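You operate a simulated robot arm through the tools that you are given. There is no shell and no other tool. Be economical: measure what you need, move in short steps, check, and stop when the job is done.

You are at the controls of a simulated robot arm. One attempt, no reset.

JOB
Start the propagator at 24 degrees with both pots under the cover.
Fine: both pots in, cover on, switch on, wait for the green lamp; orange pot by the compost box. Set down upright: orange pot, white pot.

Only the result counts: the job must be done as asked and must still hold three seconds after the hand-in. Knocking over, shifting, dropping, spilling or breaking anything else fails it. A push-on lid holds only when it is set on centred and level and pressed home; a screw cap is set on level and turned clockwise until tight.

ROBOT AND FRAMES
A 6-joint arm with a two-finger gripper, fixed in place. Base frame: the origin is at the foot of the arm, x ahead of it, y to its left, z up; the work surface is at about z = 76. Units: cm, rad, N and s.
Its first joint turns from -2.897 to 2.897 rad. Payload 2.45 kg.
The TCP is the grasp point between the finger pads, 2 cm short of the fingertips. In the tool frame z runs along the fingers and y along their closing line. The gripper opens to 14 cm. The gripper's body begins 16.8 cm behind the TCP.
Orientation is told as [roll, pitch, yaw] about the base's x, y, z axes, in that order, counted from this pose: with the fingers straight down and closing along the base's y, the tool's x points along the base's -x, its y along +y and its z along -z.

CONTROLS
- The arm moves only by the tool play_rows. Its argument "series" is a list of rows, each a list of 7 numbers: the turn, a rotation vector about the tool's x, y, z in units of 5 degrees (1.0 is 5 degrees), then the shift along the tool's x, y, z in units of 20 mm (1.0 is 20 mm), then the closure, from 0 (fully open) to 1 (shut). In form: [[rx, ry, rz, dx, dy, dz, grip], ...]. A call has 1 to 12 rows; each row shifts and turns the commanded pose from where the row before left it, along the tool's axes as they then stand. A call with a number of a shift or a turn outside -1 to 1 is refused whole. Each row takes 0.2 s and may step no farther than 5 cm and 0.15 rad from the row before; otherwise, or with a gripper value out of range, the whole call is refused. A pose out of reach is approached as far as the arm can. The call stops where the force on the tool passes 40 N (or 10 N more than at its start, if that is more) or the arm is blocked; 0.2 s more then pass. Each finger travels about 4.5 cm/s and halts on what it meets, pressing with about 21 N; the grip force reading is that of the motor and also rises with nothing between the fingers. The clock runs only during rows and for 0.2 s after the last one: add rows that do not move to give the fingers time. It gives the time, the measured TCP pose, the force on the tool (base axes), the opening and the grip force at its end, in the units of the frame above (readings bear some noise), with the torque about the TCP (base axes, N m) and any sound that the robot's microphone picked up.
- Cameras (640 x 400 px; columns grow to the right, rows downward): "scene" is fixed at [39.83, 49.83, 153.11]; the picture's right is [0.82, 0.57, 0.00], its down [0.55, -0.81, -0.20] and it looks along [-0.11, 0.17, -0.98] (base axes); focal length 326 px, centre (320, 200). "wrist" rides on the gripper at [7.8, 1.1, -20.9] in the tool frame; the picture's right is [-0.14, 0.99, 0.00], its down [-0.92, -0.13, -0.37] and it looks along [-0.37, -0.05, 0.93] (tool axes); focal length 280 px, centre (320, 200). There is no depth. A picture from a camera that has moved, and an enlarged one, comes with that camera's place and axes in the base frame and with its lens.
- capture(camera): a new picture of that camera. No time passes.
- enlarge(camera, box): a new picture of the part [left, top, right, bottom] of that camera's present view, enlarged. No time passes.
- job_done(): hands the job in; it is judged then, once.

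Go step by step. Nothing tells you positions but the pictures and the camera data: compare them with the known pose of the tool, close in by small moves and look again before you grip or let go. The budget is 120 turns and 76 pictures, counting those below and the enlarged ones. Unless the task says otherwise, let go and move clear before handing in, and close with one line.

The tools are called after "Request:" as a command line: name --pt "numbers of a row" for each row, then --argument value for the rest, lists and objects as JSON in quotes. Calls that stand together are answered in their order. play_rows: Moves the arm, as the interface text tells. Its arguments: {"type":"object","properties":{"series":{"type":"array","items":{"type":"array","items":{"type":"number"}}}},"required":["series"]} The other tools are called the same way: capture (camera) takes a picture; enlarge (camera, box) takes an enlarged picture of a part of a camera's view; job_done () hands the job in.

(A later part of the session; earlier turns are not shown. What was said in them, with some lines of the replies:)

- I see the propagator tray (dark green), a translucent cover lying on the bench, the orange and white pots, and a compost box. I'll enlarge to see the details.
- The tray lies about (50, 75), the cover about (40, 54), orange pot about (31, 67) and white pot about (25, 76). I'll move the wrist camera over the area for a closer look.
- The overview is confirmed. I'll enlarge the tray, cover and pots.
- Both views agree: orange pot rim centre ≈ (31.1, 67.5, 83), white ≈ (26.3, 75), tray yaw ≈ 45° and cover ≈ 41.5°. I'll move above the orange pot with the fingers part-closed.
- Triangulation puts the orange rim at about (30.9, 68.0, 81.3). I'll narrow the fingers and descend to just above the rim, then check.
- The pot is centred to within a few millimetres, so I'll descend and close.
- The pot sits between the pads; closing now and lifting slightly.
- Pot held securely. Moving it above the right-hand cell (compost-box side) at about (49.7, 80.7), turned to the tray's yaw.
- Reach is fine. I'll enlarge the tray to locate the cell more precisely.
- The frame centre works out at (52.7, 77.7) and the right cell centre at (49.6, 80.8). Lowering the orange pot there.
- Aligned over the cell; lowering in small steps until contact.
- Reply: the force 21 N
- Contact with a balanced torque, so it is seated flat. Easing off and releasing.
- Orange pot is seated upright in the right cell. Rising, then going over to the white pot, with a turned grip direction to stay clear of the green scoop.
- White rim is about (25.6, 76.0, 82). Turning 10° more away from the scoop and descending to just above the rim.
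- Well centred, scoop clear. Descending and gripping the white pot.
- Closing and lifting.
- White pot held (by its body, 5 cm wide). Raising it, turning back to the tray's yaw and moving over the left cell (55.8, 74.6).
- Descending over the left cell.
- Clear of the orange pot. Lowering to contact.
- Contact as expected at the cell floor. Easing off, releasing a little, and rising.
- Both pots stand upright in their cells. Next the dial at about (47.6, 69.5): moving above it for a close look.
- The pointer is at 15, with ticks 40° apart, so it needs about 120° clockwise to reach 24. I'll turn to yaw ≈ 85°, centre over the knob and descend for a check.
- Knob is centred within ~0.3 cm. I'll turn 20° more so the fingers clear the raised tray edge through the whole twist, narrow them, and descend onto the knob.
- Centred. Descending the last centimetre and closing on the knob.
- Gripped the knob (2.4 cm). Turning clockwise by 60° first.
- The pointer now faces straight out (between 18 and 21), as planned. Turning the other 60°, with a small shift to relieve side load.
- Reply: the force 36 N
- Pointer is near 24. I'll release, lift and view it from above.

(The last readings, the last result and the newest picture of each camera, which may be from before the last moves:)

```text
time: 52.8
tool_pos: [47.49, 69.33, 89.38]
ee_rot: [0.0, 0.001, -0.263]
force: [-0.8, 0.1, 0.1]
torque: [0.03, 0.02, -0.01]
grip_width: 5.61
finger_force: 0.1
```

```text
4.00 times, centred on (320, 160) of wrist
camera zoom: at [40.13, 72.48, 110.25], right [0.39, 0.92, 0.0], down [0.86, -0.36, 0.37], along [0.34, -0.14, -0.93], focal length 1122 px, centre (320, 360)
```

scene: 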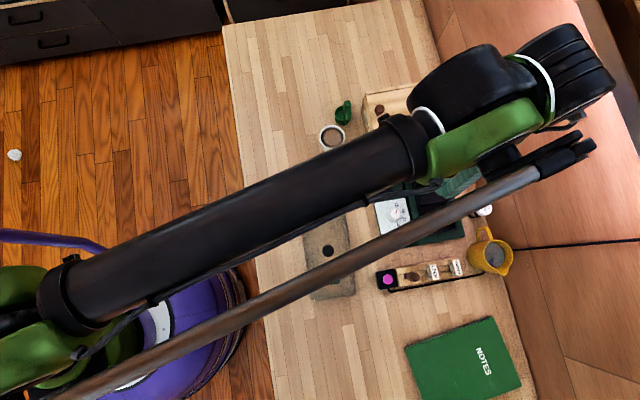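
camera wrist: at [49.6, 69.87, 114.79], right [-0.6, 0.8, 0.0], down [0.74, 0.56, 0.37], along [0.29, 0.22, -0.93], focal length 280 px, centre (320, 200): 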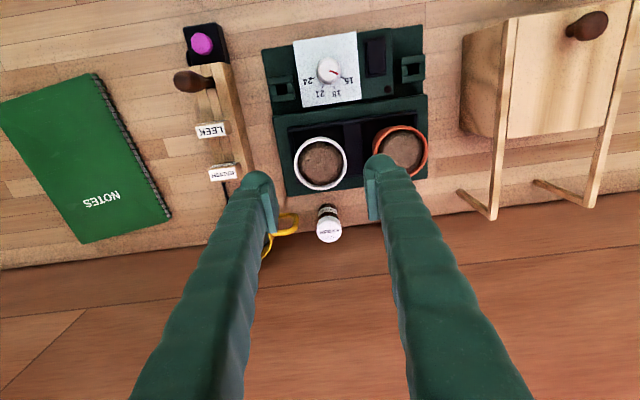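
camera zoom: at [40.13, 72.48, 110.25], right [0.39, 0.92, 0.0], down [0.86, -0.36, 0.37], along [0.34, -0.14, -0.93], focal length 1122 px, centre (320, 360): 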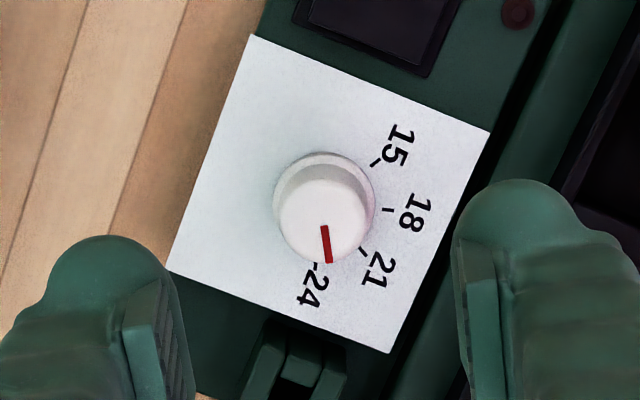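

Measuring more carefully, the ticks are 45° apart (135° total), so about 15° more is needed. Re-gripping at a fresh angle and finishing the turn.

Request:
play_rows --pt "0 0 -1 0 0 0.5 0.7" --pt "0 0 -1 0 0 1 0.7" --pt "0 0 -1 0 0 1 0.7" --pt "0 0 0 -0.025 0.03 1 0.7" --pt "0 0 0 0 0 0.75 0.7" --pt "0 0 0 0 0 0.3 0.7" --pt "0 0 0 0 0 0 0.8" --pt "0 0 0 0 0 0 0.9" --pt "0 0 0 0 0 0 0.9"

Request:
play_rows --pt "0 0 1 0 0 0 0.9" --pt "0 0 1 0 0 0 0.9" --pt "0 0 1 0 0 0 0.9" --pt "0 0 0.15 0 0 0 0.9" --pt "0 0 0 0 0 0 0.9"

Request:
play_rows --pt "0 0 0 0 0 0 0.8" --pt "0 0 0 0 0 0 0.7" --pt "0 0 0 0 0 0 0.7" --pt "0 0 0 0 0 -0.5 0.7" --pt "0 0 0 0 0 -1 0.7" --pt "0 0 0 0 0 -1 0.7" --pt "0 0 0 0 0 -1 0.7" --pt "0 0 0 0 0 -1 0.6"

Request:
enlarge --camera "wrist" --box '[260, 110, 380, 210]'

```text
time: 54.8
tool_pos: [47.5, 69.28, 80.26]
ee_rot: [-0.001, 0.0, -0.002]
force: [-1.2, -3.2, -4.8]
torque: [-0.04, -0.02, -0.01]
grip_width: 2.39
finger_force: 37.9
```

```text
time: 56.0
tool_pos: [47.53, 69.39, 80.37]
ee_rot: [0.0, 0.0, -0.278]
force: [-2.2, -4.2, -4.4]
torque: [-0.1, -0.03, 0.03]
grip_width: 2.38
finger_force: 45.6
```

```text
time: 57.8
tool_pos: [47.44, 69.36, 89.35]
ee_rot: [0.0, 0.0, -0.276]
force: [0.4, 0.3, 0.0]
torque: [0.01, 0.04, 0.0]
grip_width: 5.61
finger_force: 0.1
```

```text
4.00 times, centred on (320, 160) of wrist
camera zoom: at [40.22, 72.64, 110.16], right [0.4, 0.92, 0.0], down [0.85, -0.37, 0.37], along [0.34, -0.15, -0.93], focal length 1122 px, centre (320, 360)
```

zoom: 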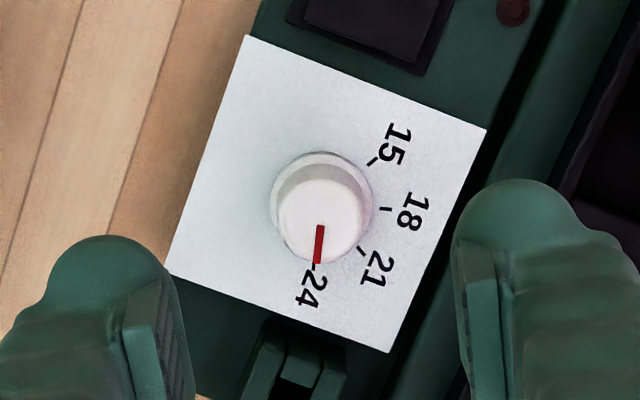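

The dial reads 24. Next the cover: its black knob is about (39.5, 53.6), top near z ≈ 87.6. Rising and moving over it.

Request:
play_rows --pt "0 0 0 0 0 -1 0.6" --pt "0 0 0 0 0 -1 0.6" --pt "0 0 0 0 0 -1 0.6" --pt "0 0 0 0.183 -0.964 -1 0.6" --pt "0 0 0 0.183 -0.964 0 0.6" --pt "0 0 0 0.183 -0.964 0 0.6" --pt "0 0 0 0.183 -0.964 0 0.6" --pt "0 0 0 0.183 -0.964 0 0.6" --pt "0 0 0 0.183 -0.964 0 0.6" --pt "0 0 0 0.183 -0.964 0 0.6" --pt "0 0 0 0.183 -0.964 0 0.6" --pt "0 0 0 0.183 -0.964 0 0.6"

Request:
play_rows --pt "0 0 -1 0 0 0 0.6" --pt "0 0 -1 0 0 0 0.6" --pt "0 0 -1 0 0 0 0.6" --pt "0 0 -1 0 0 0 0.6" --pt "0 0 -1 0 0 0 0.6" --pt "0 0 -1 0 0 0 0.6" --pt "0 0 -1 0 0 0 0.6" --pt "0 0 -1 0 0 0 0.6" --pt "0 0 -1 0 0 0 0.6" --pt "0 0 -1 0 0 0 0.6" --pt "0 0 -1 0 0 0 0.6" --pt "0 0 -0.46 0 0 0 0.6"

Request:
capture --camera "wrist"

Request:
enlarge --camera "wrist" --box '[220, 80, 420, 220]'

```text
time: 60.4
tool_pos: [39.5, 53.47, 97.19]
ee_rot: [0.0, 0.0, -0.274]
force: [-0.1, -0.1, 0.1]
torque: [-0.02, 0.03, 0.01]
grip_width: 5.59
finger_force: 0.1
```

```text
time: 63.0
tool_pos: [39.48, 53.62, 97.27]
ee_rot: [0.001, 0.0, 0.723]
force: [-0.9, -0.6, 0.8]
torque: [-0.02, 0.01, -0.02]
grip_width: 5.59
finger_force: 0.0
```

```text
39 pictures are left
camera wrist: at [32.93, 49.28, 118.15], right [-0.55, 0.83, 0.0], down [0.77, 0.51, 0.37], along [0.31, 0.2, -0.93], focal length 280 px, centre (320, 200)
```

wrist: 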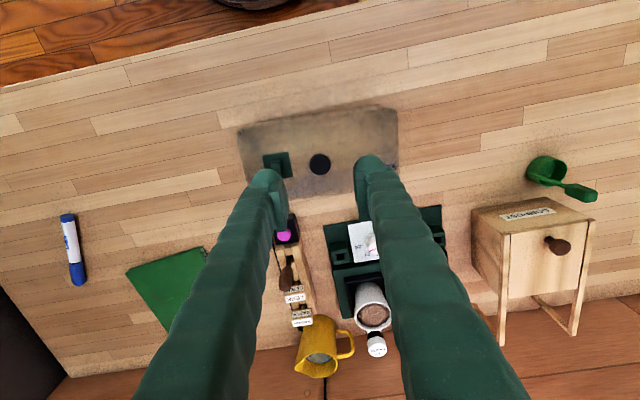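

```text
2.86 times, centred on (320, 150) of wrist
camera zoom: at [32.93, 49.28, 118.15], right [-0.55, 0.83, 0.0], down [0.77, 0.51, 0.37], along [0.31, 0.2, -0.93], focal length 801 px, centre (320, 343)
```

zoom: 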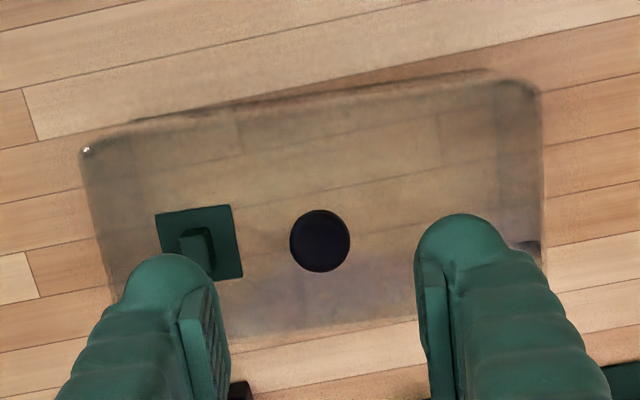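

Knob matches (39.5, 53.5, 87.6). Narrowing the fingers and descending close to it.

Request:
play_rows --pt "0 0 0 0 0 0.8 0.68" --pt "0 0 0 0 0 0.8 0.68" --pt "0 0 0 0 0 0.8 0.68" --pt "0 0 0 0 0 0.8 0.68" --pt "0 0 0 0 0 0 0.68"

Request:
enlarge --camera "wrist" --box '[240, 120, 400, 230]'

Request:
enlarge --camera "scene" --box '[280, 180, 440, 310]'

```text
time: 64.2
tool_pos: [39.49, 53.43, 90.72]
ee_rot: [0.001, 0.001, 0.724]
force: [-0.2, 0.6, -0.1]
torque: [0.03, -0.01, -0.01]
grip_width: 4.47
finger_force: 0.1
```

```text
3.64 times, centred on (320, 175) of wrist
camera zoom: at [32.91, 49.28, 111.74], right [-0.55, 0.83, 0.0], down [0.77, 0.51, 0.37], along [0.31, 0.2, -0.93], focal length 1020 px, centre (320, 291)
```

zoom: 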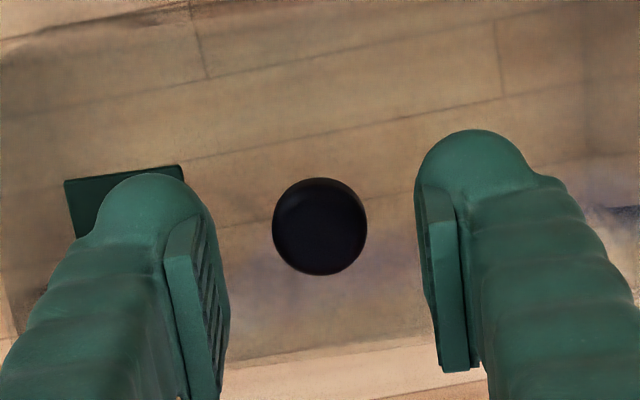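

```text
3.08 times, centred on (360, 245) of scene
camera zoom: at [39.83, 49.83, 153.11], right [0.82, 0.57, 0.0], down [0.55, -0.81, -0.2], along [-0.11, 0.17, -0.98], focal length 1004 px, centre (197, 62)
```

zoom: 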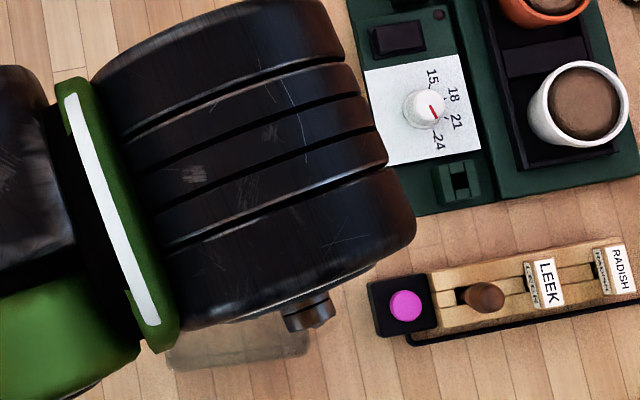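

Centred over the knob. Before gripping, I'll double-check the dial from the scene camera while it is visible.

Request:
enlarge --camera "scene" --box '[370, 190, 410, 220]'

```text
13.33 times, centred on (390, 205) of scene
camera zoom: at [39.83, 49.83, 153.11], right [0.82, 0.57, 0.0], down [0.55, -0.81, -0.2], along [-0.11, 0.17, -0.98], focal length 4352 px, centre (-613, 133)
```

zoom: 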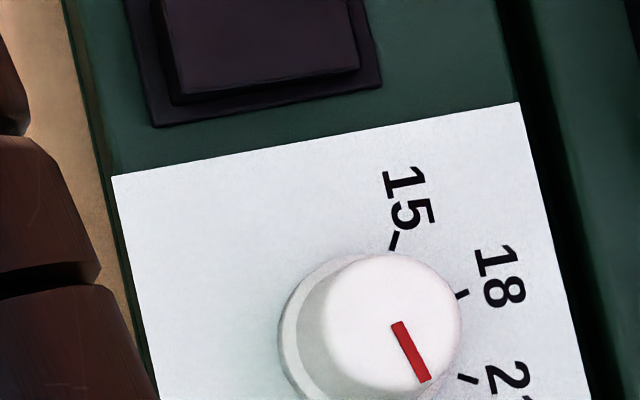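

Pointer 62.6° versus the 24 tick at ≈ 63–66°: good. Now descending onto the cover's knob and gripping.

Request:
play_rows --pt "0 0 0 0 0 0.6 0.68" --pt "0 0 0 0 0 0.55 0.68" --pt "0 0 0 0 0 0 0.68"

Request:
enlarge --camera "wrist" --box '[240, 120, 400, 230]'

```text
time: 65.0
tool_pos: [39.42, 53.53, 88.51]
ee_rot: [0.0, -0.001, 0.724]
force: [0.2, 0.0, -0.2]
torque: [-0.01, 0.03, -0.01]
grip_width: 4.5
finger_force: 0.0
```

```text
3.64 times, centred on (320, 175) of wrist
camera zoom: at [32.91, 49.26, 109.43], right [-0.55, 0.83, 0.0], down [0.77, 0.51, 0.37], along [0.31, 0.2, -0.93], focal length 1020 px, centre (320, 291)
```

zoom: 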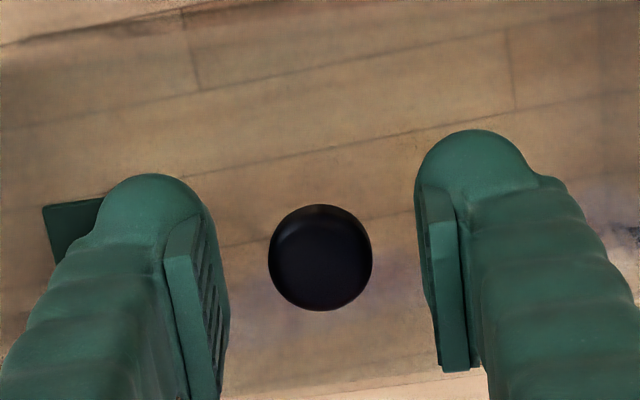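

Narrowing slightly to clear the vent, then lowering a touch and gripping.

Request:
play_rows --pt "0 0 0 0 0 0 0.76" --pt "0 0 0 0 0 0 0.76" --pt "0 0 0 0 0 0.1 0.76" --pt "0 0 0 0 0 0.1 0.76" --pt "0 0 0 0 0 0 0.76"

Request:
play_rows --pt "0 0 0 0 0 0 0.85" --pt "0 0 0 0 0 0 0.95" --pt "0 0 0 0 0 0 0.95" --pt "0 0 0 0 0 0 0.95"

```text
time: 66.2
tool_pos: [39.41, 53.52, 88.12]
ee_rot: [0.001, 0.001, 0.726]
force: [0.7, 0.3, -0.4]
torque: [0.0, -0.02, 0.0]
grip_width: 3.36
finger_force: 0.1
```

```text
time: 67.2
tool_pos: [39.49, 53.57, 88.04]
ee_rot: [0.001, 0.0, 0.723]
force: [-0.6, -0.1, 0.6]
torque: [0.04, -0.01, -0.03]
grip_width: 2.26
finger_force: 21.3
```

Gripped at 2.26 cm. Lifting slowly and checking that it hangs level.

Request:
play_rows --pt "0 0 0 0 0 -0.2 0.95" --pt "0 0 0 0 0 -0.5 0.95" --pt "0 0 0 0 0 -0.8 0.95" --pt "0 0 0 0 0 -1 0.95" --pt "0 0 0 0 0 -1 0.95" --pt "0 0 0 0 0 -1 0.95" --pt "0 0 0 0 0 -1 0.95" --pt "0 0 0 0 0 -1 0.95"

Request:
capture --camera "wrist"

Request:
capture --camera "scene"

```text
time: 69.0
tool_pos: [39.58, 53.55, 101.04]
ee_rot: [0.0, -0.001, 0.725]
force: [-0.3, 0.8, -1.8]
torque: [0.02, -0.01, 0.0]
grip_width: 2.24
finger_force: 21.0
```

```text
33 pictures are left
camera wrist: at [32.94, 49.31, 122.02], right [-0.55, 0.83, 0.0], down [0.77, 0.51, 0.37], along [0.31, 0.2, -0.93], focal length 280 px, centre (320, 200)
```

wrist: 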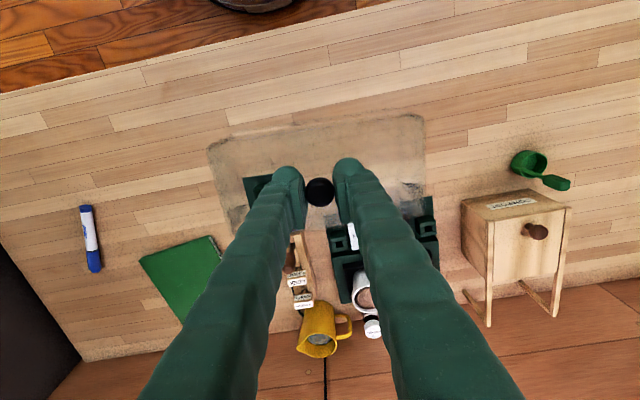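

```text
32 pictures are left
```

scene: 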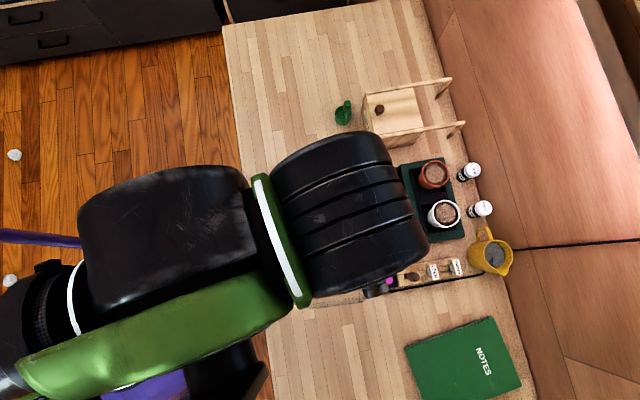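

The cover is held level and is centred on its knob (≈18.2 × 8.8 cm). The tray section centre is (52.7, 77.7) at yaw 44.6°; turning 3.2° and carrying the cover above it.

Request:
play_rows --pt "0 0 -0.64 0 0 -0.3 0.95" --pt "0 0 0 -0.5 0.15 0 0.95" --pt "0 0 0 -0.94 0.284 0 0.95" --pt "0 0 0 -0.94 0.284 0 0.95" --pt "0 0 0 -0.94 0.284 0 0.95" --pt "0 0 0 -0.94 0.284 0 0.95" --pt "0 0 0 -0.94 0.284 0 0.95" --pt "0 0 0 -0.94 0.284 0 0.95" --pt "0 0 0 -0.94 0.284 0 0.95" --pt "0 0 0 -0.94 0.284 0 0.95"

Request:
play_rows --pt "0 0 0 -0.94 0.284 0 0.95" --pt "0 0 0 -0.94 0.284 0 0.95" --pt "0 0 0 -0.94 0.284 0 0.95" --pt "0 0 0 -0.94 0.284 0 0.95" --pt "0 0 0 -0.94 0.284 0 0.95" --pt "0 0 0 -0.43 0.14 0 0.95" --pt "0 0 0 0 0 0 0.95"

Request:
capture --camera "wrist"

Request:
capture --camera "scene"

```text
time: 71.2
tool_pos: [47.52, 68.17, 101.71]
ee_rot: [0.001, 0.001, 0.779]
force: [0.1, -0.5, -0.1]
torque: [0.06, -0.01, 0.01]
grip_width: 2.27
finger_force: 21.0
```

```text
time: 72.8
tool_pos: [52.65, 77.77, 101.7]
ee_rot: [0.0, 0.001, 0.78]
force: [-0.4, -0.7, -0.7]
torque: [-0.01, -0.02, -0.01]
grip_width: 2.29
finger_force: 20.9
```

```text
31 pictures are left
camera wrist: at [46.26, 73.12, 122.59], right [-0.6, 0.8, 0.0], down [0.74, 0.56, 0.37], along [0.3, 0.22, -0.93], focal length 280 px, centre (320, 200)
```

wrist: 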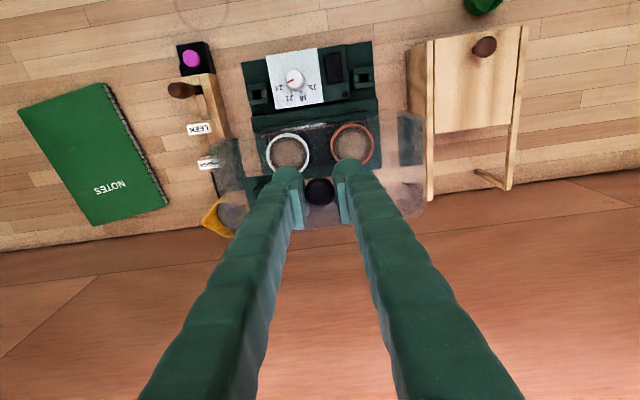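

```text
30 pictures are left
```

scene: 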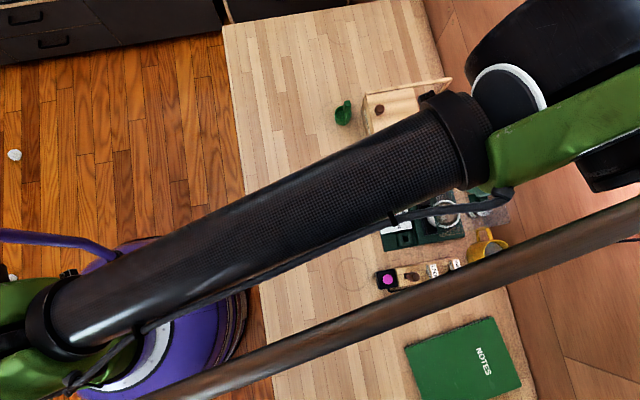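

The cover is above the tray. Lowering to just above the pot rims and checking alignment.

Request:
play_rows --pt "0 0 0 0 0 0.7 0.95" --pt "0 0 0 0 0 0.7 0.95" --pt "0 0 0 0 0 0.6 0.95" --pt "0 0 0 0 0 0 0.95"

Request:
enlarge --camera "wrist" --box '[190, 70, 450, 250]'

```text
time: 73.8
tool_pos: [52.63, 77.84, 97.66]
ee_rot: [-0.001, 0.0, 0.782]
force: [0.4, 0.3, -1.5]
torque: [0.02, 0.02, 0.02]
grip_width: 2.27
finger_force: 20.6
```

```text
2.22 times, centred on (320, 160) of wrist
camera zoom: at [46.25, 73.17, 118.57], right [-0.6, 0.8, 0.0], down [0.74, 0.56, 0.37], along [0.3, 0.22, -0.93], focal length 623 px, centre (320, 289)
```

zoom: 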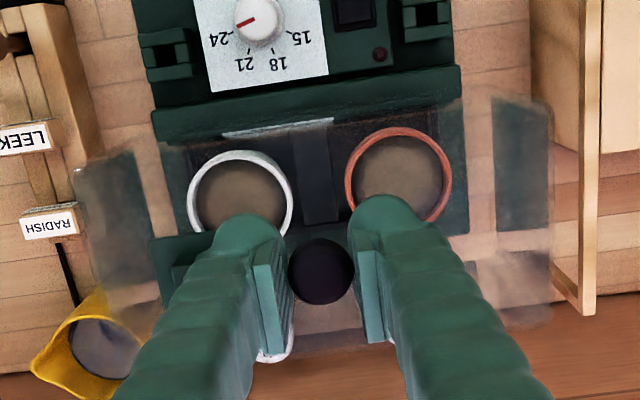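

Cover and tray agree within a few millimetres and in yaw. Lowering further over the pots and looking again.

Request:
play_rows --pt "0 0 0 -0.03 0 0.5 0.95" --pt "0 0 0 0 0 0.5 0.95" --pt "0 0 0 0 0 0.5 0.95" --pt "0 0 0 0 0 0.5 0.95" --pt "0 0 0 0 0 0.5 0.95" --pt "0 0 0 0 0 0.3 0.95" --pt "0 0 0 0 0 0 0.95"

Request:
enlarge --camera "wrist" --box '[190, 70, 450, 250]'

Request:
enlarge --camera "scene" --box '[380, 150, 520, 250]'

```text
time: 75.4
tool_pos: [52.73, 77.69, 92.04]
ee_rot: [0.0, -0.001, 0.779]
force: [0.2, -0.7, -1.6]
torque: [0.0, 0.01, 0.0]
grip_width: 2.26
finger_force: 21.1
```

```text
2.22 times, centred on (320, 160) of wrist
camera zoom: at [46.35, 73.17, 112.99], right [-0.6, 0.8, 0.0], down [0.74, 0.56, 0.37], along [0.3, 0.22, -0.93], focal length 623 px, centre (320, 289)
```

zoom: 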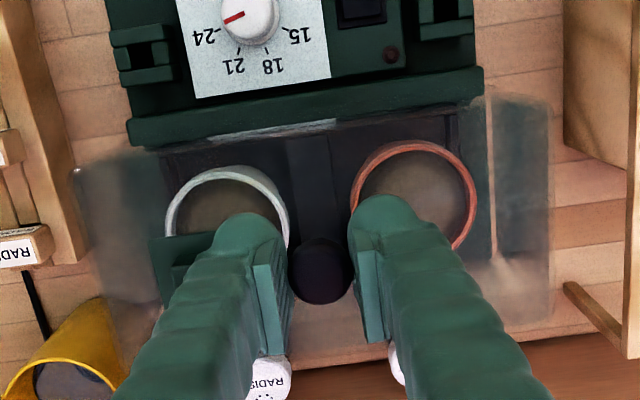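

```text
4.00 times, centred on (450, 200) of scene
camera zoom: at [39.83, 49.83, 153.11], right [0.82, 0.57, 0.0], down [0.55, -0.81, -0.2], along [-0.11, 0.17, -0.98], focal length 1306 px, centre (-200, 200)
```

zoom: 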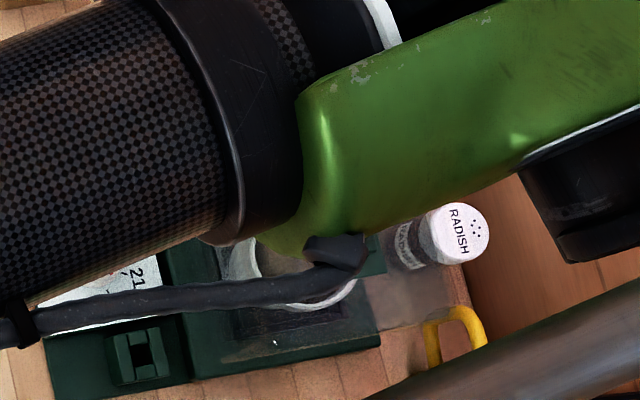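

Alignment holds, with the rim falling between the frame and the section edge. Lowering gently to contact.

Request:
play_rows --pt "0 0 0 0 0 0.2 0.95" --pt "0 0 0 0 0 0.2 0.95" --pt "0 0 0 0 0 0.15 0.95" --pt "0 0 0 0 0 0.1 0.95" --pt "0 0 0 0 0 0.1 0.95" --pt "0 0 0 0 0 0 0.95"

```text
time: 76.8
tool_pos: [52.77, 77.68, 90.57]
ee_rot: [0.0, 0.0, 0.778]
force: [0.3, 0.3, -1.6]
torque: [0.01, -0.01, 0.02]
grip_width: 2.27
finger_force: 21.3
```

Request:
play_rows --pt "0 0 0 0 0 0.1 0.95" --pt "0 0 0 0 0 0.1 0.95" --pt "0 0 0 0 0 0.1 0.95" --pt "0 0 0 0 0 0 0.95"

```text
time: 77.8
tool_pos: [52.68, 77.61, 89.98]
ee_rot: [0.001, 0.0, 0.78]
force: [-1.2, 1.2, 14.2]
torque: [0.0, 0.0, 0.02]
grip_width: 2.3
finger_force: 21.0
```

Contact at z ≈ 90 (bottom ≈ 78, the tray surface), torque-free so level. Pressing it home moderately.

Request:
play_rows --pt "0 0 0 0 0 0.08 0.95" --pt "0 0 0 0 0 0.06 0.95" --pt "0 0 0 0 0 0 0.95"

Request:
enlarge --camera "wrist" --box '[190, 70, 450, 250]'

```text
time: 78.6
tool_pos: [52.74, 77.68, 89.63]
ee_rot: [0.0, 0.001, 0.779]
force: [-0.8, 0.5, 3.8]
torque: [-0.01, 0.02, 0.01]
grip_width: 1.95
finger_force: 20.7
```

```text
2.22 times, centred on (320, 160) of wrist
camera zoom: at [46.35, 73.12, 110.58], right [-0.6, 0.8, 0.0], down [0.74, 0.56, 0.37], along [0.3, 0.22, -0.93], focal length 623 px, centre (320, 289)
```

zoom: 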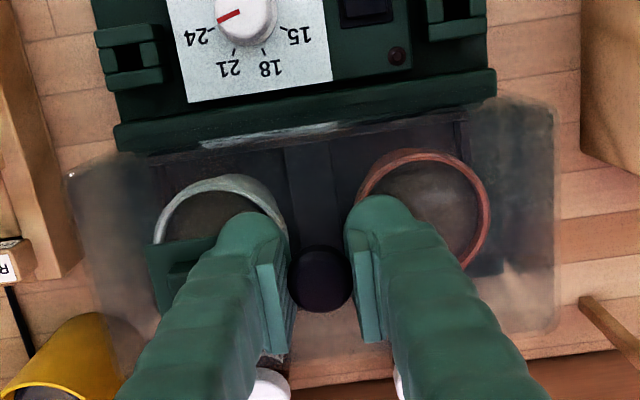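

The fingers slipped slightly down the knob while pressing; the cover itself is at the surface. I'll release, rise, close the fingers and press on the knob top.

Request:
play_rows --pt "0 0 0 0 0 -0.05 0.95" --pt "0 0 0 0 0 0 0.8" --pt "0 0 0 0 0 0 0.75" --pt "0 0 0 0 0 0 0.75" --pt "0 0 0 0 0 -0.4 0.75" --pt "0 0 0 0 0 -1 0.75" --pt "0 0 0 0 0 -1 0.75" --pt "0 0 0 0 0 -1 0.9" --pt "0 0 0 0 0 0 1" --pt "0 0 0 0 0 0 1" --pt "0 0 0 0 0 0 1"

Request:
enlarge --camera "wrist" --box '[190, 70, 450, 250]'

```text
time: 81.0
tool_pos: [52.58, 77.88, 96.66]
ee_rot: [0.0, 0.001, 0.777]
force: [-0.1, 1.2, -0.1]
torque: [-0.01, 0.0, -0.01]
grip_width: 0.0
finger_force: 21.1
```

```text
2.22 times, centred on (320, 160) of wrist
camera zoom: at [46.3, 73.22, 117.53], right [-0.6, 0.8, 0.0], down [0.74, 0.56, 0.37], along [0.3, 0.22, -0.93], focal length 623 px, centre (320, 289)
```

zoom: 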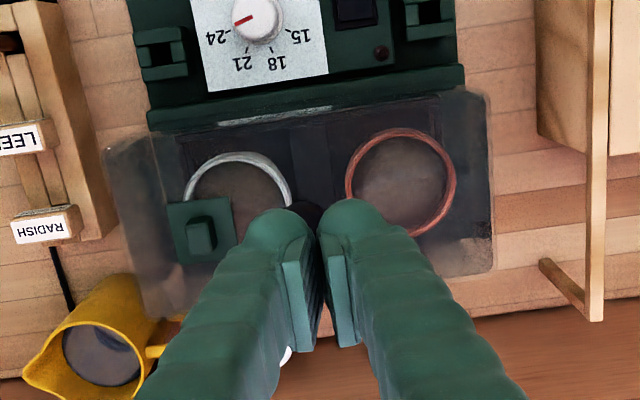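

The cover sits over both pots. Pressing on the knob's top with closed fingers.

Request:
play_rows --pt "0 0 0 0 0 0.8 1" --pt "0 0 0 0 0 0.8 1" --pt "0 0 0 0 0 0.6 1" --pt "0 0 0 0 0 0.2 1" --pt "0 0 0 0 0 0.1 1" --pt "0 0 0 0 0 0.1 1" --pt "0 0 0 0 0 0.05 1"

```text
time: 82.1
tool_pos: [52.57, 77.74, 92.04]
ee_rot: [0.0, -0.001, 0.779]
force: [-1.6, 0.9, 16.0]
torque: [-0.12, -0.07, -0.06]
grip_width: 0.0
finger_force: 20.8
stopped in row 5: the force on the tool passed its limit at 47 N (the readings are from after the stop); the commanded pose is now the measured one
```

It pressed to 47 N. One more gentle press to see whether it moves any further.

Request:
play_rows --pt "0 0 0 0 0 0.03 1" --pt "0 0 0 0 0 0.03 1" --pt "0 0 0 0 0 0.03 1" --pt "0 0 0 0 0 0 1"

Request:
play_rows --pt "0 0 0 0 0 -0.5 1" --pt "0 0 0 0 0 -1 1" --pt "0 0 0 0 0 -1 1" --pt "0 0 0 1 0 0 1" --pt "0 0 0 1 0 0 1" --pt "0 0 0 1 0 0 1" --pt "0 0 0 1 0 0 1" --pt "0 0 0 1 0 0 1"

Request:
capture --camera "wrist"

```text
time: 82.6
tool_pos: [52.61, 77.63, 92.1]
ee_rot: [-0.001, -0.003, 0.777]
force: [-3.4, -0.4, 16.5]
torque: [-0.12, -0.06, -0.1]
grip_width: 0.02
finger_force: 21.2
stopped in row 2: the force on the tool passed its limit at 43 N (the readings are from after the stop); the commanded pose is now the measured one
```

```text
time: 84.4
tool_pos: [45.41, 70.7, 96.93]
ee_rot: [0.001, 0.0, 0.778]
force: [0.7, -0.2, -0.5]
torque: [-0.06, 0.06, -0.01]
grip_width: 0.0
finger_force: 21.0
```

```text
24 pictures are left
camera wrist: at [39.11, 66.08, 117.83], right [-0.6, 0.8, 0.0], down [0.74, 0.56, 0.37], along [0.3, 0.22, -0.93], focal length 280 px, centre (320, 200)
```

wrist: 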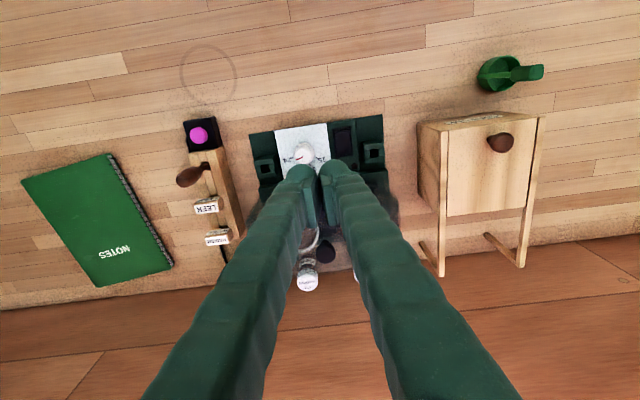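

The cover doesn't move further, so it is home. Now I'll look closely at the switch from both cameras.

Request:
enlarge --camera "wrist" --box '[310, 100, 400, 200]'

Request:
enlarge --camera "scene" --box '[370, 160, 470, 230]'

```text
4.00 times, centred on (355, 150) of wrist
camera zoom: at [39.11, 66.08, 117.83], right [-0.6, 0.8, 0.0], down [0.74, 0.56, 0.37], along [0.3, 0.22, -0.93], focal length 1122 px, centre (180, 400)
```

zoom: 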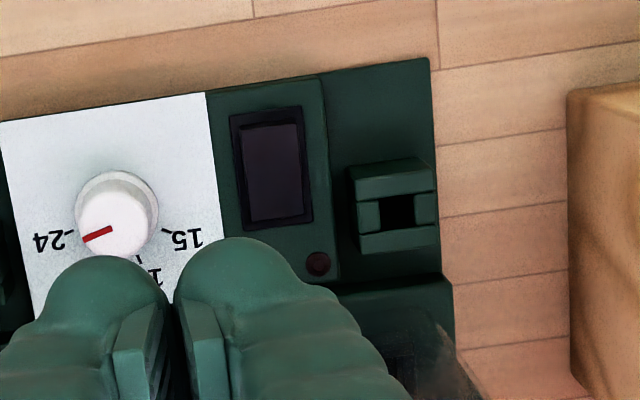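

```text
5.71 times, centred on (420, 195) of scene
camera zoom: at [39.83, 49.83, 153.11], right [0.82, 0.57, 0.0], down [0.55, -0.81, -0.2], along [-0.11, 0.17, -0.98], focal length 1865 px, centre (-251, 229)
```

zoom: 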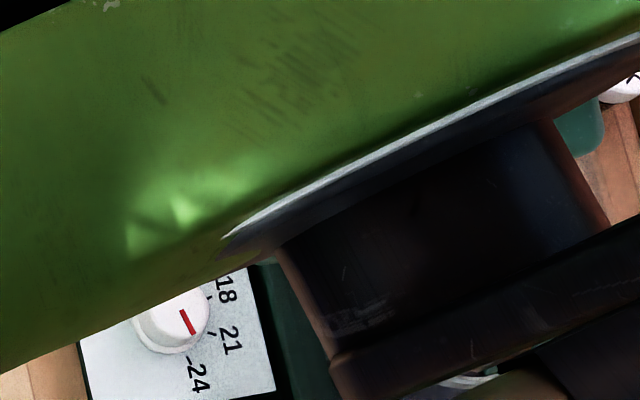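

Moving closed fingers over the switch at about (42.9, 72.9) for a closer view.

Request:
play_rows --pt "0 0 0 0.06 0.83 0 1" --pt "0 0 0 0.06 0.83 0.5 1" --pt "0 0 0 0 0 1 1" --pt "0 0 0 0 0 1 1" --pt "0 0 0 0 0 1 1" --pt "0 0 0 0 0 0 1"

Request:
enlarge --camera "wrist" --box '[240, 100, 400, 220]'

```text
time: 85.8
tool_pos: [43.03, 72.89, 89.9]
ee_rot: [0.0, -0.001, 0.781]
force: [-0.1, 1.1, -0.7]
torque: [-0.02, 0.0, -0.02]
grip_width: 0.01
finger_force: 21.5
```

```text
3.33 times, centred on (320, 160) of wrist
camera zoom: at [36.6, 68.31, 110.88], right [-0.6, 0.8, 0.0], down [0.74, 0.56, 0.37], along [0.3, 0.22, -0.93], focal length 935 px, centre (320, 333)
```

zoom: 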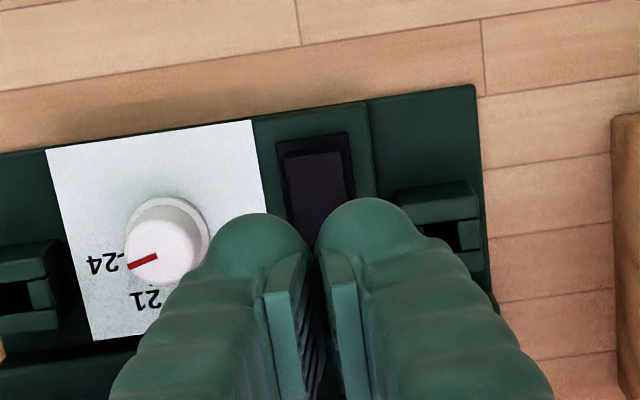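

The rocker's base-side end looks raised, so I'll press there: shifting 2.2 cm toward the base and descending in small steps.

Request:
play_rows --pt "0 0 0 0.6 0 0.5 1" --pt "0 0 0 0.53 0 0.8 1" --pt "0 0 0 0 0 0.8 1" --pt "0 0 0 0 0 0.8 1" --pt "0 0 0 0 0 0.8 1" --pt "0 0 0 0 0 0 1"

Request:
enlarge --camera "wrist" --box '[240, 110, 420, 250]'

```text
time: 87.2
tool_pos: [41.34, 71.47, 82.53]
ee_rot: [-0.001, -0.004, 0.78]
force: [-0.7, -0.2, -0.1]
torque: [-0.02, 0.01, 0.03]
grip_width: 0.0
finger_force: 20.7
```

```text
2.86 times, centred on (330, 180) of wrist
camera zoom: at [34.97, 66.78, 103.41], right [-0.6, 0.8, 0.0], down [0.74, 0.56, 0.37], along [0.3, 0.22, -0.93], focal length 801 px, centre (291, 257)
```

zoom: 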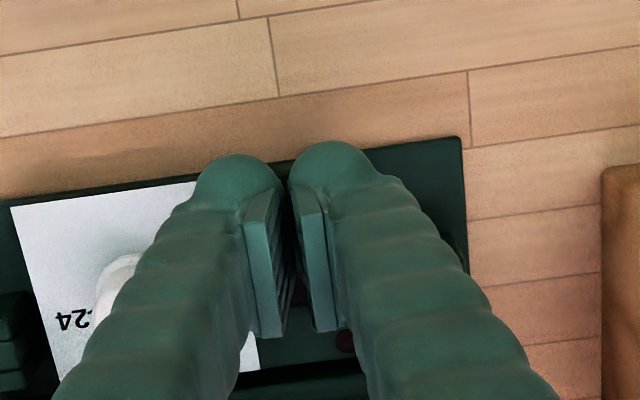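

Positioned over the base-side end; pressing down in small steps.

Request:
play_rows --pt "0 0 0 0 0 0.2 1" --pt "0 0 0 0 0 0.15 1" --pt "0 0 0 0 0 0.15 1" --pt "0 0 0 0 0 0.1 1" --pt "0 0 0 0 0 0.1 1" --pt "0 0 0 0 0 0.1 1" --pt "0 0 0 0 0 0 1"

Request:
enlarge --camera "wrist" --box '[300, 180, 400, 250]'

```text
time: 88.8
tool_pos: [41.27, 71.41, 80.95]
ee_rot: [0.0, -0.004, 0.78]
force: [0.1, 0.3, -0.8]
torque: [0.01, -0.02, -0.04]
grip_width: 0.01
finger_force: 21.2
```

```text
5.71 times, centred on (350, 215) of wrist
camera zoom: at [35.02, 66.77, 101.83], right [-0.6, 0.8, 0.0], down [0.74, 0.56, 0.37], along [0.3, 0.22, -0.93], focal length 1602 px, centre (149, 114)
```

zoom: 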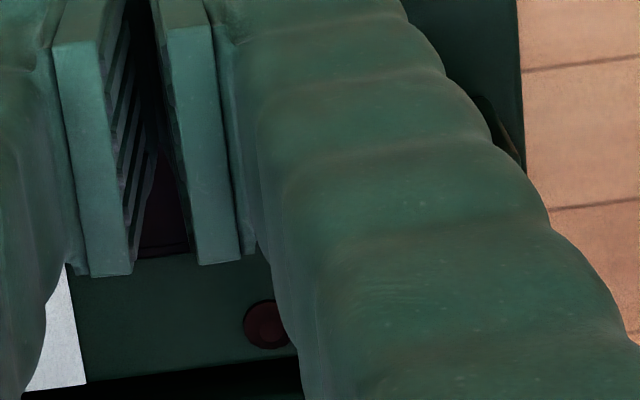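

No contact yet; continuing down.

Request:
play_rows --pt "0 0 0 0 0 0.1 1" --pt "0 0 0 0 0 0.1 1" --pt "0 0 0 0 0 0.1 1" --pt "0 0 0 0 0 0 1"

```text
time: 89.8
tool_pos: [41.35, 71.42, 80.33]
ee_rot: [0.0, -0.003, 0.779]
force: [1.4, 0.1, 9.8]
torque: [0.1, -0.12, -0.03]
grip_width: 0.59
finger_force: 29.6
```

Contact made; checking the lamp.

Request:
enlarge --camera "wrist" --box '[300, 180, 400, 250]'

```text
5.71 times, centred on (350, 215) of wrist
camera zoom: at [35.06, 66.73, 101.23], right [-0.6, 0.8, 0.0], down [0.74, 0.56, 0.37], along [0.3, 0.22, -0.93], focal length 1602 px, centre (149, 114)
```

zoom: 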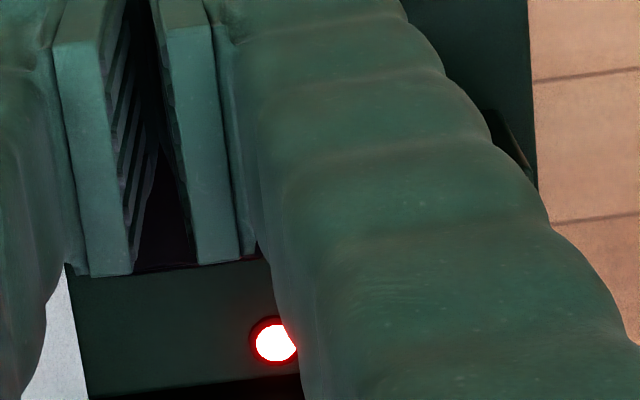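

The lamp is lit red: the propagator is on and heating. Rising clear and waiting for green.

Request:
play_rows --pt "0 0 0 0 0 -0.2 1" --pt "0 0 0 0 0 -0.6 1" --pt "0 0 0 0 0 -1 1" --pt "0 0 0 0 0 -1 1" --pt "0 0 0 0 0 -1 1" --pt "0 0 0 0 0 -1 1" --pt "0 0 0 1 0 -1 1" --pt "0 0 0 1 0 -1 1" --pt "0 0 0 1 0 -1 1" --pt "0 0 0 1 0 0 1" --pt "0 0 0 1 0 0 1" --pt "0 0 0 1 0 0 1"

Request:
capture --camera "wrist"

Request:
capture --camera "scene"

```text
time: 92.4
tool_pos: [32.9, 62.94, 95.85]
ee_rot: [0.001, -0.002, 0.779]
force: [-0.2, 0.8, 0.1]
torque: [-0.02, 0.03, -0.04]
grip_width: 0.02
finger_force: 29.1
```

```text
17 pictures are left
camera wrist: at [26.5, 58.32, 116.77], right [-0.6, 0.8, 0.0], down [0.74, 0.56, 0.37], along [0.3, 0.22, -0.93], focal length 280 px, centre (320, 200)
```

wrist: 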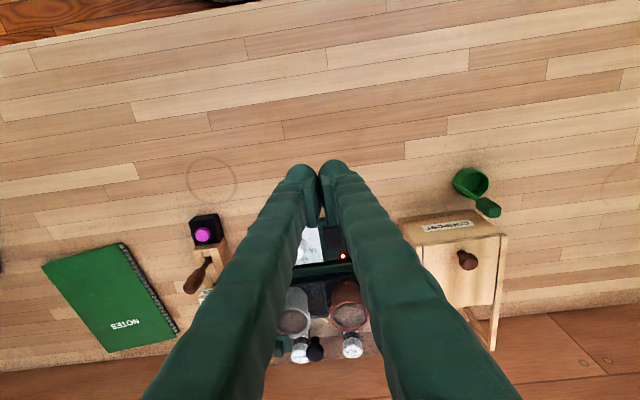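

```text
16 pictures are left
```

scene: 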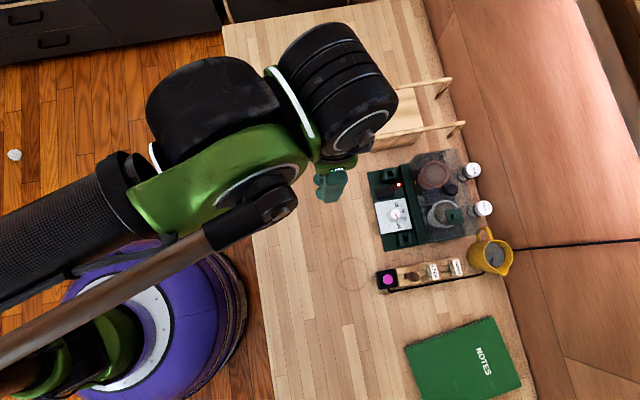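

The whole propagator is in the scene view with a red lamp. I'll check the cover's seating while waiting.

Request:
enlarge --camera "scene" --box '[360, 145, 500, 255]'

Request:
play_rows --pt "0 0 0 0 0 0 0.9" --pt "0 0 0 0 0 0 0.9" --pt "0 0 0 0 0 0 0.9" --pt "0 0 0 0 0 0 0.9" --pt "0 0 0 0 0 0 0.9" --pt "0 0 0 0 0 0 0.9" --pt "0 0 0 0 0 0 0.9" --pt "0 0 0 0 0 0 0.9" --pt "0 0 0 0 0 0 0.9" --pt "0 0 0 0 0 0 0.9" --pt "0 0 0 0 0 0 0.9" --pt "0 0 0 0 0 0 0.9"

Request:
play_rows --pt "0 0 0 0 0 0 0.9" --pt "0 0 0 0 0 0 0.9" --pt "0 0 0 0 0 0 0.9" --pt "0 0 0 0 0 0 0.9" --pt "0 0 0 0 0 0 0.9" --pt "0 0 0 0 0 0 0.9" --pt "0 0 0 0 0 0 0.9" --pt "0 0 0 0 0 0 0.9" --pt "0 0 0 0 0 0 0.9" --pt "0 0 0 0 0 0 0.9" --pt "0 0 0 0 0 0 0.9" --pt "0 0 0 0 0 0 0.9"

Request:
enlarge --camera "scene" --box '[360, 145, 500, 255]'

```text
3.64 times, centred on (430, 200) of scene
camera zoom: at [39.83, 49.83, 153.11], right [0.82, 0.57, 0.0], down [0.55, -0.81, -0.2], along [-0.11, 0.17, -0.98], focal length 1187 px, centre (-80, 200)
```

zoom: 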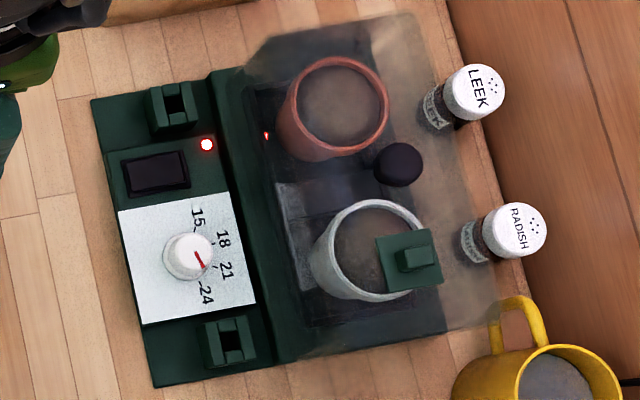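

```text
time: 95.0
tool_pos: [32.83, 62.99, 95.77]
ee_rot: [0.0, -0.002, 0.781]
force: [0.6, 0.1, 0.3]
torque: [-0.03, -0.04, 0.01]
grip_width: 1.4
finger_force: 0.0
```

```text
time: 97.6
tool_pos: [32.9, 63.04, 95.86]
ee_rot: [-0.002, -0.003, 0.78]
force: [0.1, 0.2, -0.3]
torque: [0.01, -0.05, -0.02]
grip_width: 1.43
finger_force: 0.0
```

```text
3.64 times, centred on (430, 200) of scene
camera zoom: at [39.83, 49.83, 153.11], right [0.82, 0.57, 0.0], down [0.55, -0.81, -0.2], along [-0.11, 0.17, -0.98], focal length 1187 px, centre (-80, 200)
```

zoom: 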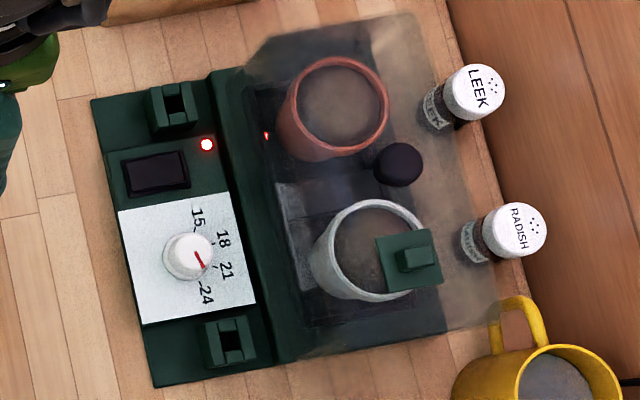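

Cover sits square over both pots, orange on the compost-box side. Still red; waiting longer.

Request:
play_rows --pt "0 0 0 0 0 0 0.9" --pt "0 0 0 0 0 0 0.9" --pt "0 0 0 0 0 0 0.9" --pt "0 0 0 0 0 0 0.9" --pt "0 0 0 0 0 0 0.9" --pt "0 0 0 0 0 0 0.9" --pt "0 0 0 0 0 0 0.9" --pt "0 0 0 0 0 0 0.9" --pt "0 0 0 0 0 0 0.9" --pt "0 0 0 0 0 0 0.9" --pt "0 0 0 0 0 0 0.9" --pt "0 0 0 0 0 0 0.9"

Request:
play_rows --pt "0 0 0 0 0 0 0.9" --pt "0 0 0 0 0 0 0.9" --pt "0 0 0 0 0 0 0.9" --pt "0 0 0 0 0 0 0.9" --pt "0 0 0 0 0 0 0.9" --pt "0 0 0 0 0 0 0.9" --pt "0 0 0 0 0 0 0.9" --pt "0 0 0 0 0 0 0.9" --pt "0 0 0 0 0 0 0.9" --pt "0 0 0 0 0 0 0.9" --pt "0 0 0 0 0 0 0.9" --pt "0 0 0 0 0 0 0.9"

Request:
play_rows --pt "0 0 0 0 0 0 0.9" --pt "0 0 0 0 0 0 0.9" --pt "0 0 0 0 0 0 0.9" --pt "0 0 0 0 0 0 0.9" --pt "0 0 0 0 0 0 0.9" --pt "0 0 0 0 0 0 0.9" --pt "0 0 0 0 0 0 0.9" --pt "0 0 0 0 0 0 0.9" --pt "0 0 0 0 0 0 0.9" --pt "0 0 0 0 0 0 0.9" --pt "0 0 0 0 0 0 0.9" --pt "0 0 0 0 0 0 0.9"

Request:
play_rows --pt "0 0 0 0 0 0 0.9" --pt "0 0 0 0 0 0 0.9" --pt "0 0 0 0 0 0 0.9" --pt "0 0 0 0 0 0 0.9" --pt "0 0 0 0 0 0 0.9" --pt "0 0 0 0 0 0 0.9" --pt "0 0 0 0 0 0 0.9" --pt "0 0 0 0 0 0 0.9" --pt "0 0 0 0 0 0 0.9" --pt "0 0 0 0 0 0 0.9" --pt "0 0 0 0 0 0 0.9" --pt "0 0 0 0 0 0 0.9"

Request:
enlarge --camera "scene" --box '[380, 165, 440, 205]'

```text
time: 100.2
tool_pos: [32.91, 62.99, 95.9]
ee_rot: [0.0, -0.005, 0.779]
force: [-0.2, 0.6, 0.6]
torque: [0.01, 0.02, -0.03]
grip_width: 1.39
finger_force: 0.1
```

```text
time: 102.8
tool_pos: [32.92, 62.9, 95.95]
ee_rot: [0.001, -0.004, 0.78]
force: [0.3, 0.2, -0.7]
torque: [0.02, 0.01, -0.01]
grip_width: 1.41
finger_force: 0.0
```

```text
time: 105.4
tool_pos: [32.87, 62.89, 95.99]
ee_rot: [0.001, -0.003, 0.781]
force: [0.5, -0.6, -0.4]
torque: [-0.03, 0.0, -0.01]
grip_width: 1.39
finger_force: 0.1
```

```text
time: 108.0
tool_pos: [32.85, 62.98, 95.84]
ee_rot: [0.0, -0.002, 0.78]
force: [1.2, -0.2, -0.1]
torque: [0.0, -0.02, -0.01]
grip_width: 1.41
finger_force: 0.0
```

```text
10.00 times, centred on (410, 185) of scene
camera zoom: at [39.83, 49.83, 153.11], right [0.82, 0.57, 0.0], down [0.55, -0.81, -0.2], along [-0.11, 0.17, -0.98], focal length 3264 px, centre (-580, 350)
```

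zoom: 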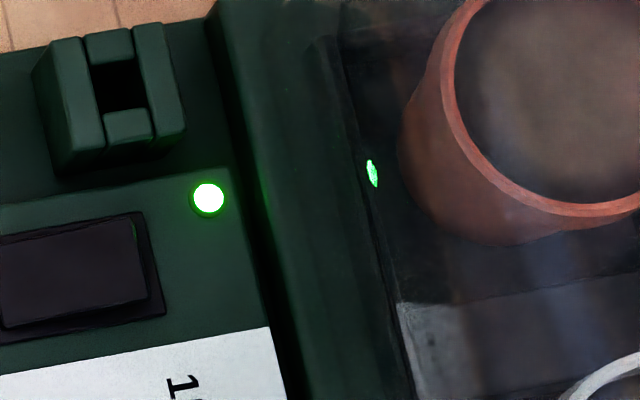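

The lamp is green, the dial reads 24, both pots stand under the seated cover with orange on the compost-box side, and the arm is clear. Handing in.

Request:
job_done

```text
The job is handed in.
```

The propagator is running at 24 degrees with the lamp green. Both pots are upright under the seated cover, with the orange pot on the compost-box side.
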